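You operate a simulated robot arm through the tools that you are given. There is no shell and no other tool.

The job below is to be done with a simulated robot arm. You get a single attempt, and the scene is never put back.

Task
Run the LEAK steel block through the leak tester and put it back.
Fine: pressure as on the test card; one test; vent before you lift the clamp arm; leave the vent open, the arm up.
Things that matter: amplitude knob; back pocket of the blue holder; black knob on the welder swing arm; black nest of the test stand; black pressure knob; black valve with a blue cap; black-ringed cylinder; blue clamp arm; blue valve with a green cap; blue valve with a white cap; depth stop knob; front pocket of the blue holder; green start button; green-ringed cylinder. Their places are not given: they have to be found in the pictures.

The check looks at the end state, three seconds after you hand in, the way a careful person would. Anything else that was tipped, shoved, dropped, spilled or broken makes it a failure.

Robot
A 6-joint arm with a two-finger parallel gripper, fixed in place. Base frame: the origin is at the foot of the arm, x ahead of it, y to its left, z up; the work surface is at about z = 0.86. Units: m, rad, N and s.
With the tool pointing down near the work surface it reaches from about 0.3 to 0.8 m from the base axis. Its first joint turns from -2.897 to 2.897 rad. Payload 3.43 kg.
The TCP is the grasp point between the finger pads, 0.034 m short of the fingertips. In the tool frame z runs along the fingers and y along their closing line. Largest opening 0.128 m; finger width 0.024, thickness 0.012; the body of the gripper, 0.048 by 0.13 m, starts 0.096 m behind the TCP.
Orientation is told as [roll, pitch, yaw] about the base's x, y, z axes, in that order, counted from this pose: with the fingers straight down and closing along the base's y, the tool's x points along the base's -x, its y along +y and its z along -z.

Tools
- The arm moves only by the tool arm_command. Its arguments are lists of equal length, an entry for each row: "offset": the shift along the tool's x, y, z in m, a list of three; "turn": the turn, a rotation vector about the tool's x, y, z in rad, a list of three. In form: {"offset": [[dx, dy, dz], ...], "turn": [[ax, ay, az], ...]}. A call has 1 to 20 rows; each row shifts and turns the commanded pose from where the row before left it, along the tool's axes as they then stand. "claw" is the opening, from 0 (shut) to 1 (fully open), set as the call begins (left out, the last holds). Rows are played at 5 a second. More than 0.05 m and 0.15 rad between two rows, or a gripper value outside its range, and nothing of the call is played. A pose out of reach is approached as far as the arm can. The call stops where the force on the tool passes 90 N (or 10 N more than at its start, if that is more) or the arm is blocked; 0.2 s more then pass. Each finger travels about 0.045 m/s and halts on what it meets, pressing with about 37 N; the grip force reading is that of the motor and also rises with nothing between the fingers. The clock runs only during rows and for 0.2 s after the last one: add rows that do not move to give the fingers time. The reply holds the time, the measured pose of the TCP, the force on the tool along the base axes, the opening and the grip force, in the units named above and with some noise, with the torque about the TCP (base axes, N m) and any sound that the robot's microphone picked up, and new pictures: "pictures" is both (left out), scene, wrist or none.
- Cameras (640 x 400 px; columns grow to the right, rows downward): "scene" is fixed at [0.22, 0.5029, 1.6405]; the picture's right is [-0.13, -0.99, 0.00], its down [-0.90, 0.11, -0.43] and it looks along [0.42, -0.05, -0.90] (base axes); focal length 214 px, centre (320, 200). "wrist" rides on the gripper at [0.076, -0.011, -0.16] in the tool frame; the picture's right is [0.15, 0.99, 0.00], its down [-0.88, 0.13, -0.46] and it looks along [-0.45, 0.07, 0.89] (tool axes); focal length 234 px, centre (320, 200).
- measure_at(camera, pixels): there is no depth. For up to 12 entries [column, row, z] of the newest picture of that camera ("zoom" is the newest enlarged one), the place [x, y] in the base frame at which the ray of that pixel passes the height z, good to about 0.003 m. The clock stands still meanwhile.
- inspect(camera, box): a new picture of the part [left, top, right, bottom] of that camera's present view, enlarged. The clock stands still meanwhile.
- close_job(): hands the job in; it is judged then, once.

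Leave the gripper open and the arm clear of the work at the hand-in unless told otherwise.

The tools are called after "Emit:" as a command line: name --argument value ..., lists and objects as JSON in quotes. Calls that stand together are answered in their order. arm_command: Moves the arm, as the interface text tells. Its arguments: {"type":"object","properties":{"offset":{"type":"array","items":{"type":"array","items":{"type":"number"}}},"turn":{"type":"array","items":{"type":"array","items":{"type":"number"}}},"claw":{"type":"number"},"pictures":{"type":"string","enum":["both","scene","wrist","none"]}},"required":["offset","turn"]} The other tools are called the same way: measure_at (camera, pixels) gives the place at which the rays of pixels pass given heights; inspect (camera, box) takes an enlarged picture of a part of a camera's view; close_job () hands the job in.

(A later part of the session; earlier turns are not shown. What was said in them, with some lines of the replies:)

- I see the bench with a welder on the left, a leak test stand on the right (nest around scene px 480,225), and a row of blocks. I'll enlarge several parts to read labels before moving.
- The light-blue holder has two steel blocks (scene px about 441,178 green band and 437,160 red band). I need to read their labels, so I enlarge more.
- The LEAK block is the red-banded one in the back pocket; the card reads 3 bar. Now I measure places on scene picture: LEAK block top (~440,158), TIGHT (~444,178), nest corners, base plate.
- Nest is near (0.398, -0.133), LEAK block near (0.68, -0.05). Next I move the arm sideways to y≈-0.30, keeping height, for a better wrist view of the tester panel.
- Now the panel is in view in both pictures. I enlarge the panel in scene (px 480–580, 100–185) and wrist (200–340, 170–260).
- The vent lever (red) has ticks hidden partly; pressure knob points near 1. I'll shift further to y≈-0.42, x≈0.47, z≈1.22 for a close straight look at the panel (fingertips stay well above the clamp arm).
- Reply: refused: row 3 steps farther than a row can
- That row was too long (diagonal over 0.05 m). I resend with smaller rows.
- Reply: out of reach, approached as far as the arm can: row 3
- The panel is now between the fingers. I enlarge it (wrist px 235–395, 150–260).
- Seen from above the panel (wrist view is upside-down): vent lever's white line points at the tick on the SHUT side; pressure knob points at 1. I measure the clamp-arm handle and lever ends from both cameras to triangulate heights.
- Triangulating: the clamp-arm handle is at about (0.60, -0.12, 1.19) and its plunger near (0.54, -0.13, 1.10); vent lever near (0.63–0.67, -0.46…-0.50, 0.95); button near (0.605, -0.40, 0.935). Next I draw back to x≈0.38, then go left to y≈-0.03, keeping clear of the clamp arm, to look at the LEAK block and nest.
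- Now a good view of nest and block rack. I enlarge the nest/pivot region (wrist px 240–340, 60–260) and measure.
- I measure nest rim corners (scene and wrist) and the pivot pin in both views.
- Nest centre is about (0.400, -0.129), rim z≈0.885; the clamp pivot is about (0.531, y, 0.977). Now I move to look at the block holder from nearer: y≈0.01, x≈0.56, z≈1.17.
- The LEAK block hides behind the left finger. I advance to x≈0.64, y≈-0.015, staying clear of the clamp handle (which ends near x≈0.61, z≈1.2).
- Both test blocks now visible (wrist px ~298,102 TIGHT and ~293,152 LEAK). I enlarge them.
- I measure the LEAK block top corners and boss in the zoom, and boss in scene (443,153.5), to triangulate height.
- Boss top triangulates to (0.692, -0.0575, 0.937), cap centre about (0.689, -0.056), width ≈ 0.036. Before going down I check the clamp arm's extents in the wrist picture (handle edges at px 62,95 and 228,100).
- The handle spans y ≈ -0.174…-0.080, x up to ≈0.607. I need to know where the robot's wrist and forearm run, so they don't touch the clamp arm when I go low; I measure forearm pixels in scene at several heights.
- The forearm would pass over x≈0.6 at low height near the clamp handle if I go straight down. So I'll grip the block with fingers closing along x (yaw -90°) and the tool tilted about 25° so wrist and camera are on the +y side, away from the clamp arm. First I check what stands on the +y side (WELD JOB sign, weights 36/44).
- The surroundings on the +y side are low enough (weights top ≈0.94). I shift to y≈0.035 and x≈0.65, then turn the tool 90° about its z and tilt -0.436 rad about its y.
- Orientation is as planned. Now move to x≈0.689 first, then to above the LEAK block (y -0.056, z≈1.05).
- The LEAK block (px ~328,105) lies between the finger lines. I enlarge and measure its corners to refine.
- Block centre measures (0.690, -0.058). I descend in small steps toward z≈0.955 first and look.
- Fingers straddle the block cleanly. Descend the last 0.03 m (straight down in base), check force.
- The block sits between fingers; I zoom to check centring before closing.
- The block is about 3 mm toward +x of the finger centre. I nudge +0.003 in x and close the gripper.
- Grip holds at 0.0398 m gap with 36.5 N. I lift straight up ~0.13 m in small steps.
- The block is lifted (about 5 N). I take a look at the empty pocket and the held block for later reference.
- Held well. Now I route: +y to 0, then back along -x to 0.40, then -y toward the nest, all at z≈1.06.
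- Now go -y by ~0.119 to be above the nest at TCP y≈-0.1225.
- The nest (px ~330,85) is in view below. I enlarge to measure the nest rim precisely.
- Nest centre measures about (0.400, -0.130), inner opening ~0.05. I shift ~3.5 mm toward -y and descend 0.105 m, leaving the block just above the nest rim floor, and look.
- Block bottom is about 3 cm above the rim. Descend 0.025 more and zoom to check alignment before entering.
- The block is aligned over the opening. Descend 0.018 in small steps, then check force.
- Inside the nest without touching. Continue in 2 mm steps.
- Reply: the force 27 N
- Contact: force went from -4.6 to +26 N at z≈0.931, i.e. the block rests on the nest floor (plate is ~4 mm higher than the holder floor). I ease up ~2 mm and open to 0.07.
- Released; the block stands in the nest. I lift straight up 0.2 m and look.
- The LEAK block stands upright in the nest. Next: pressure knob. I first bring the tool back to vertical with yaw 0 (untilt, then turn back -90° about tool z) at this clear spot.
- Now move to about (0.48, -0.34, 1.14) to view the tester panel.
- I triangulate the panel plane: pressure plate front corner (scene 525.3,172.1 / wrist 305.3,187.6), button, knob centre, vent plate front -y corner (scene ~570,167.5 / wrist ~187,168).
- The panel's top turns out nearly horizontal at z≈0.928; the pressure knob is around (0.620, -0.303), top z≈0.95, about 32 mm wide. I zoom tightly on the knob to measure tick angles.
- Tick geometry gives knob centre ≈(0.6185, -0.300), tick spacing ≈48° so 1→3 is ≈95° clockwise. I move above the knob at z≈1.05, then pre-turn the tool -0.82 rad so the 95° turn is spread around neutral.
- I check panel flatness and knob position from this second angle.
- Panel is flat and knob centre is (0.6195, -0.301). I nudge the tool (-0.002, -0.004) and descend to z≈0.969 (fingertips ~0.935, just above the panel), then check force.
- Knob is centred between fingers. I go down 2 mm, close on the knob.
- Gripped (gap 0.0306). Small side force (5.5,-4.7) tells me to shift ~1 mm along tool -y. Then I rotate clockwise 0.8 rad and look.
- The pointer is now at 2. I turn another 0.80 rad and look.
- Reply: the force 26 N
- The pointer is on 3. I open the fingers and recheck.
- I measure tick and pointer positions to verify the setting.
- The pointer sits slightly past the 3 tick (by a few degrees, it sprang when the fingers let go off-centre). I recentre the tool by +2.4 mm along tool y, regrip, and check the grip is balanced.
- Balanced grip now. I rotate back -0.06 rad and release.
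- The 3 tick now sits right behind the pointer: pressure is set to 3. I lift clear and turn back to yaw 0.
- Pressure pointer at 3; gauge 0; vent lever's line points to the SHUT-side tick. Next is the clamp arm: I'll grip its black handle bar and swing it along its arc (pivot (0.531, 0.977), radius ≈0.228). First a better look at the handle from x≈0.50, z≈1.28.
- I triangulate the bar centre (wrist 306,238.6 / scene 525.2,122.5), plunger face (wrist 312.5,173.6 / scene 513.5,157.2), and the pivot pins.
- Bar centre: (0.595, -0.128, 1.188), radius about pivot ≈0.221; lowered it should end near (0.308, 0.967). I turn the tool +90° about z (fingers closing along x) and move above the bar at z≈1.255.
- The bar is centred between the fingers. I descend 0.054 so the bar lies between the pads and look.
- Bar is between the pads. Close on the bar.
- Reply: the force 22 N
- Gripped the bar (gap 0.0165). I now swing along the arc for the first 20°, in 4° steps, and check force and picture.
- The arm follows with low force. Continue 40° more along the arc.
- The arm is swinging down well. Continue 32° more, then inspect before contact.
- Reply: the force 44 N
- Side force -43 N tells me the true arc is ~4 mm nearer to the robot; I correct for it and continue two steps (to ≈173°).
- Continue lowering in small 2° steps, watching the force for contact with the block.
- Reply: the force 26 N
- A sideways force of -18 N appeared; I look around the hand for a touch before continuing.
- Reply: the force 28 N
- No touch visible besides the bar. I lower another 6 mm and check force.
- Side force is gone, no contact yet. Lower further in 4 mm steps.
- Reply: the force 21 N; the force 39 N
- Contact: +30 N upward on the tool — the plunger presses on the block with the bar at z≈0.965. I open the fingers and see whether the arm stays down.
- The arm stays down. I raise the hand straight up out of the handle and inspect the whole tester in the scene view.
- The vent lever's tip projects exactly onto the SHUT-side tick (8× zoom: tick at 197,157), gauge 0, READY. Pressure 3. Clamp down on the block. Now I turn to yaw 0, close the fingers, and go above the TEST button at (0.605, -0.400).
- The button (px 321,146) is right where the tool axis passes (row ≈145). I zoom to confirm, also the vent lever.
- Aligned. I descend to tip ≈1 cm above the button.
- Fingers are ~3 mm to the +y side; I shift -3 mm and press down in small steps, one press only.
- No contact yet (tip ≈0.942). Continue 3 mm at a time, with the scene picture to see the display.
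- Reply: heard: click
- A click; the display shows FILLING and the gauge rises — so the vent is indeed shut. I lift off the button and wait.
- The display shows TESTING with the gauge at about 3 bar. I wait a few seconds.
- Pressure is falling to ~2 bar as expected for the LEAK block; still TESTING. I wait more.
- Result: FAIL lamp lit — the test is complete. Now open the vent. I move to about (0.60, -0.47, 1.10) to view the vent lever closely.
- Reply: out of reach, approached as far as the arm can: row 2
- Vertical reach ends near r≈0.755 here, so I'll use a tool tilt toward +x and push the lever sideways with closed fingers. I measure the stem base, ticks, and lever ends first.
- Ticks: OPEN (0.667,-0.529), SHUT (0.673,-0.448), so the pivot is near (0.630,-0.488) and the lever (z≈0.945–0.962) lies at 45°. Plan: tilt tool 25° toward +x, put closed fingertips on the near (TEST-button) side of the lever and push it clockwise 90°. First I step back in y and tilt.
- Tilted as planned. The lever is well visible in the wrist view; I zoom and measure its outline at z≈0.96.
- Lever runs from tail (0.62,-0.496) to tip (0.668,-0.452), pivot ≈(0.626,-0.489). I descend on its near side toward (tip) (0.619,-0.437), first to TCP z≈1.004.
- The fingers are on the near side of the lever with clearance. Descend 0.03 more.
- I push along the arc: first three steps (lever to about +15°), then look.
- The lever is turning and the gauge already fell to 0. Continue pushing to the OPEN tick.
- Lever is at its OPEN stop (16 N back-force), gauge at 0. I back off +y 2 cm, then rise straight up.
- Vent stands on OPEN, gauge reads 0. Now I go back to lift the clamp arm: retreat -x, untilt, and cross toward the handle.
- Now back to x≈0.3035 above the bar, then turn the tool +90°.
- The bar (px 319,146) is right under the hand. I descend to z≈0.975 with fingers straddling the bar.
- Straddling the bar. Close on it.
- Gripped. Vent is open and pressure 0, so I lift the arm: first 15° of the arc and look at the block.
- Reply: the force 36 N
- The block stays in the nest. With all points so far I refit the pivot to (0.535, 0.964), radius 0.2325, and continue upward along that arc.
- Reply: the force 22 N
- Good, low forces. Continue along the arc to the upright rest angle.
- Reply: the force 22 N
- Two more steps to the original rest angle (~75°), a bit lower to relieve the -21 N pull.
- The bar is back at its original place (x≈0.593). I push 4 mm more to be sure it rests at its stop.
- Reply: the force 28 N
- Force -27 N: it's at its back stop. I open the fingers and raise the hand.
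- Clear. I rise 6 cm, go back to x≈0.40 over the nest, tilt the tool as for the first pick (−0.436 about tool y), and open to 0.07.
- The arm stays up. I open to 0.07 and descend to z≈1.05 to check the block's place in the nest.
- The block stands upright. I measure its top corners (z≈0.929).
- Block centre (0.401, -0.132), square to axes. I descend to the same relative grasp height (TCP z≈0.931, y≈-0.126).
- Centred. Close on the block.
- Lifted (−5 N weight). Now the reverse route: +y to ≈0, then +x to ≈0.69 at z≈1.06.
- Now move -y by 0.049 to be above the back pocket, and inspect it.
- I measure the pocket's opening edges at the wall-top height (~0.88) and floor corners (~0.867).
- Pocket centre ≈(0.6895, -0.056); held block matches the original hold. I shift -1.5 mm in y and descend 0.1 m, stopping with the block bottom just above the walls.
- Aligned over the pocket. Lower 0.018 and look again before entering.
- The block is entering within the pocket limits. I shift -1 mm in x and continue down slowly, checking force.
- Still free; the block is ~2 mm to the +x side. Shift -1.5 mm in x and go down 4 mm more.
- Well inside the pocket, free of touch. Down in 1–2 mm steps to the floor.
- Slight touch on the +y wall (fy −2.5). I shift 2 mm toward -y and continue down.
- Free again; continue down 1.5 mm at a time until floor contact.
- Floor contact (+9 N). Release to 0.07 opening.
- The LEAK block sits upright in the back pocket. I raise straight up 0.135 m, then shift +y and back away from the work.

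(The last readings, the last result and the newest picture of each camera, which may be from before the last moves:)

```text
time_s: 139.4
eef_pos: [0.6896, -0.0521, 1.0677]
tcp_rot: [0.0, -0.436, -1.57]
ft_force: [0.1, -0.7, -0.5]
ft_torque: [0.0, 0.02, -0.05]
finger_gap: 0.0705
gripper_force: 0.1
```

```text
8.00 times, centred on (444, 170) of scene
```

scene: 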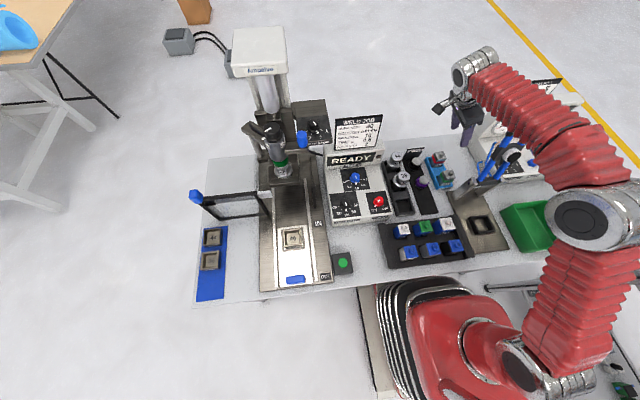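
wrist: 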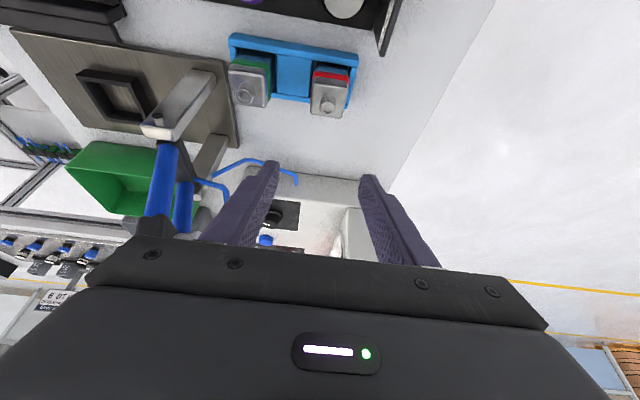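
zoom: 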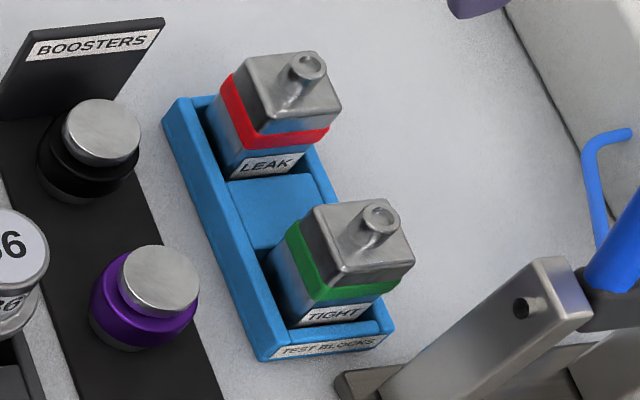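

The LEAK block is back exactly as it was. I withdraw: +y, up, back to x≈0.45, then return the tool to vertical yaw 0 and open the gripper.

Emit:
arm_command --offset '[[0.0362, 0, -0.0169], [0.0362, 0, -0.0169], [-0.0169, 0, -0.0363], [-0.0169, 0, -0.0363], [-0.0169, 0, -0.0363], [0, -0.048, 0], [0, -0.048, 0], [0, -0.048, 0], [0, -0.048, 0], [0, -0.048, 0], [0, 0, 0]]' --turn '[[0, 0, 0], [0, 0, 0], [0, 0, 0], [0, 0, 0], [0, 0, 0], [0, 0, 0], [0, 0, 0], [0, 0, 0], [0, 0, 0], [0, 0, 0], [0, 0, 0]]' --pictures "none"

Emit:
arm_command --offset '[[0, 0, 0], [0, 0, 0], [0, 0, 0], [0, 0, 0], [0, 0, 0], [0, 0, 0], [0, 0, 0], [0, 0, 0], [0, 0, 0], [0, 0, 0], [0, 0, 0], [0, 0, 0], [0, 0, 0], [0, 0, 0], [0.04, 0, -0.03], [0.03, 0, -0.03], [0, 0, -0.03], [0, 0, 0], [0, 0, 0]]' --turn '[[0, 0.1454, 0], [0, 0.1454, 0], [0, 0.1454, 0], [0, 0, -0.1428], [0, 0, -0.1428], [0, 0, -0.1428], [0, 0, -0.1428], [0, 0, -0.1428], [0, 0, -0.1428], [0, 0, -0.1428], [0, 0, -0.1428], [0, 0, -0.1428], [0, 0, -0.1428], [0, 0, -0.1428], [0, 0, 0], [0, 0, 0], [0, 0, 0], [0, 0, 0], [0, 0, 0]]' --claw 1.0

Emit:
inspect --camera "scene" --box '[470, 70, 600, 190]'

Emit:
inspect --camera "scene" --box '[370, 140, 530, 270]'

```text
time_s: 141.8
eef_pos: [0.449, 0.0274, 1.189]
tcp_rot: [-0.001, -0.435, -1.571]
ft_force: [0.3, -0.5, 0.2]
ft_torque: [0.03, 0.0, 0.04]
finger_gap: 0.0704
gripper_force: 0.1
```

```text
time_s: 145.8
eef_pos: [0.3798, 0.0262, 1.2793]
tcp_rot: [0.003, -0.002, -0.001]
ft_force: [-0.3, 0.1, 0.1]
ft_torque: [0.02, -0.01, 0.03]
finger_gap: 0.128
gripper_force: 0.1
```

scene: 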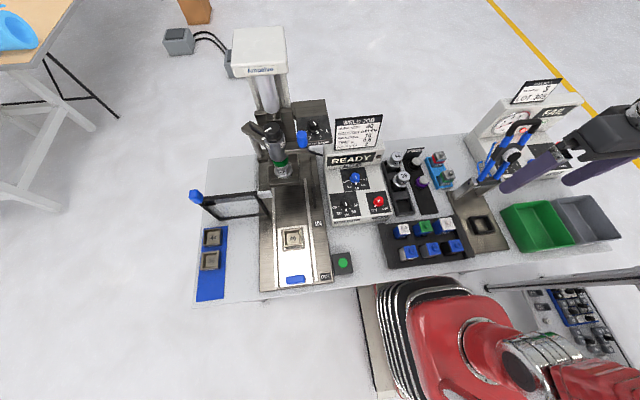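
wrist: 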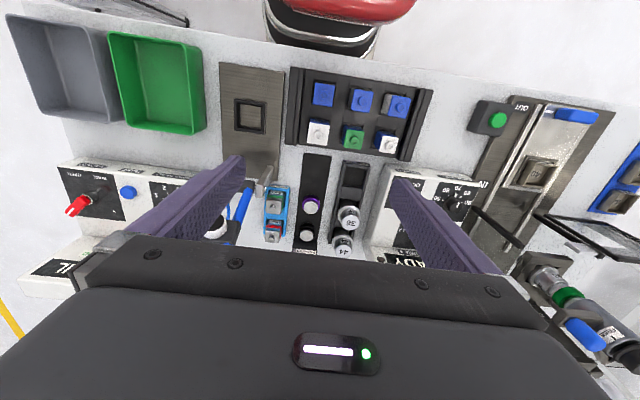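

```text
3.33 times, centred on (535, 130) of scene
```

zoom: 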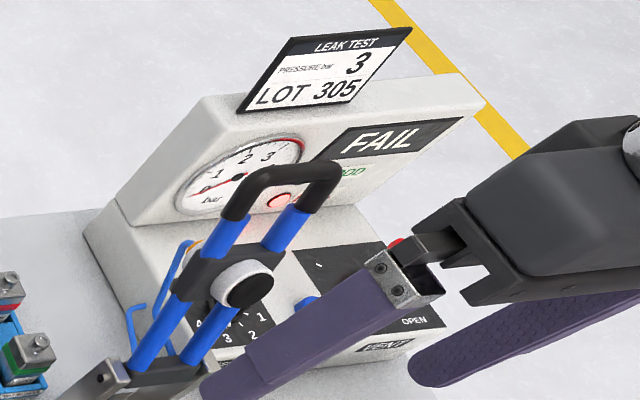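

```text
3.08 times, centred on (450, 205) of scene
```

zoom: 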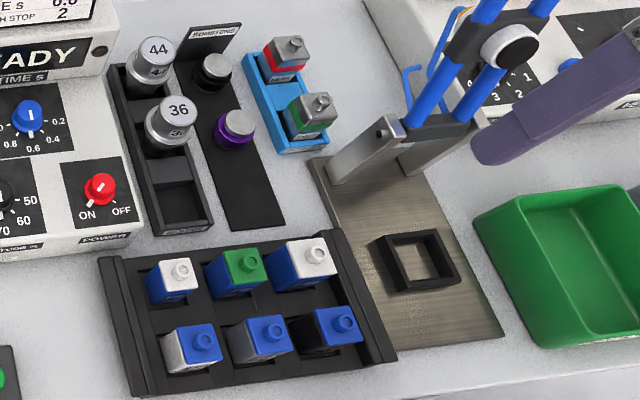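

All is in order: clamp arm up, vent lever on OPEN, gauge 0, pressure knob at 3, result FAIL shown, LEAK block back in the back pocket, TIGHT block and the valves untouched, gripper open and clear of the work. I hand the job in.

Emit:
close_job

```text
The job is handed in.
```

The LEAK block has been through the leak tester once and is back in the back pocket of the blue holder. The tester showed FAIL, as you'd expect for the leaking block: pressure reached about 3 bar and then dropped during the test.

- **Pressure:** I set the knob to 3 bar, as on the test card, and left it there.
- **Vent:** I opened it after the test, before lifting the clamp arm. It is still open and the gauge reads 0.
- **Clamp arm:** it is up, resting on its back stop.
- **Everything else:** I saw nothing tipped or moved in the last pictures. The gripper is open and clear of the work.

The display still showed FAIL when I handed in.
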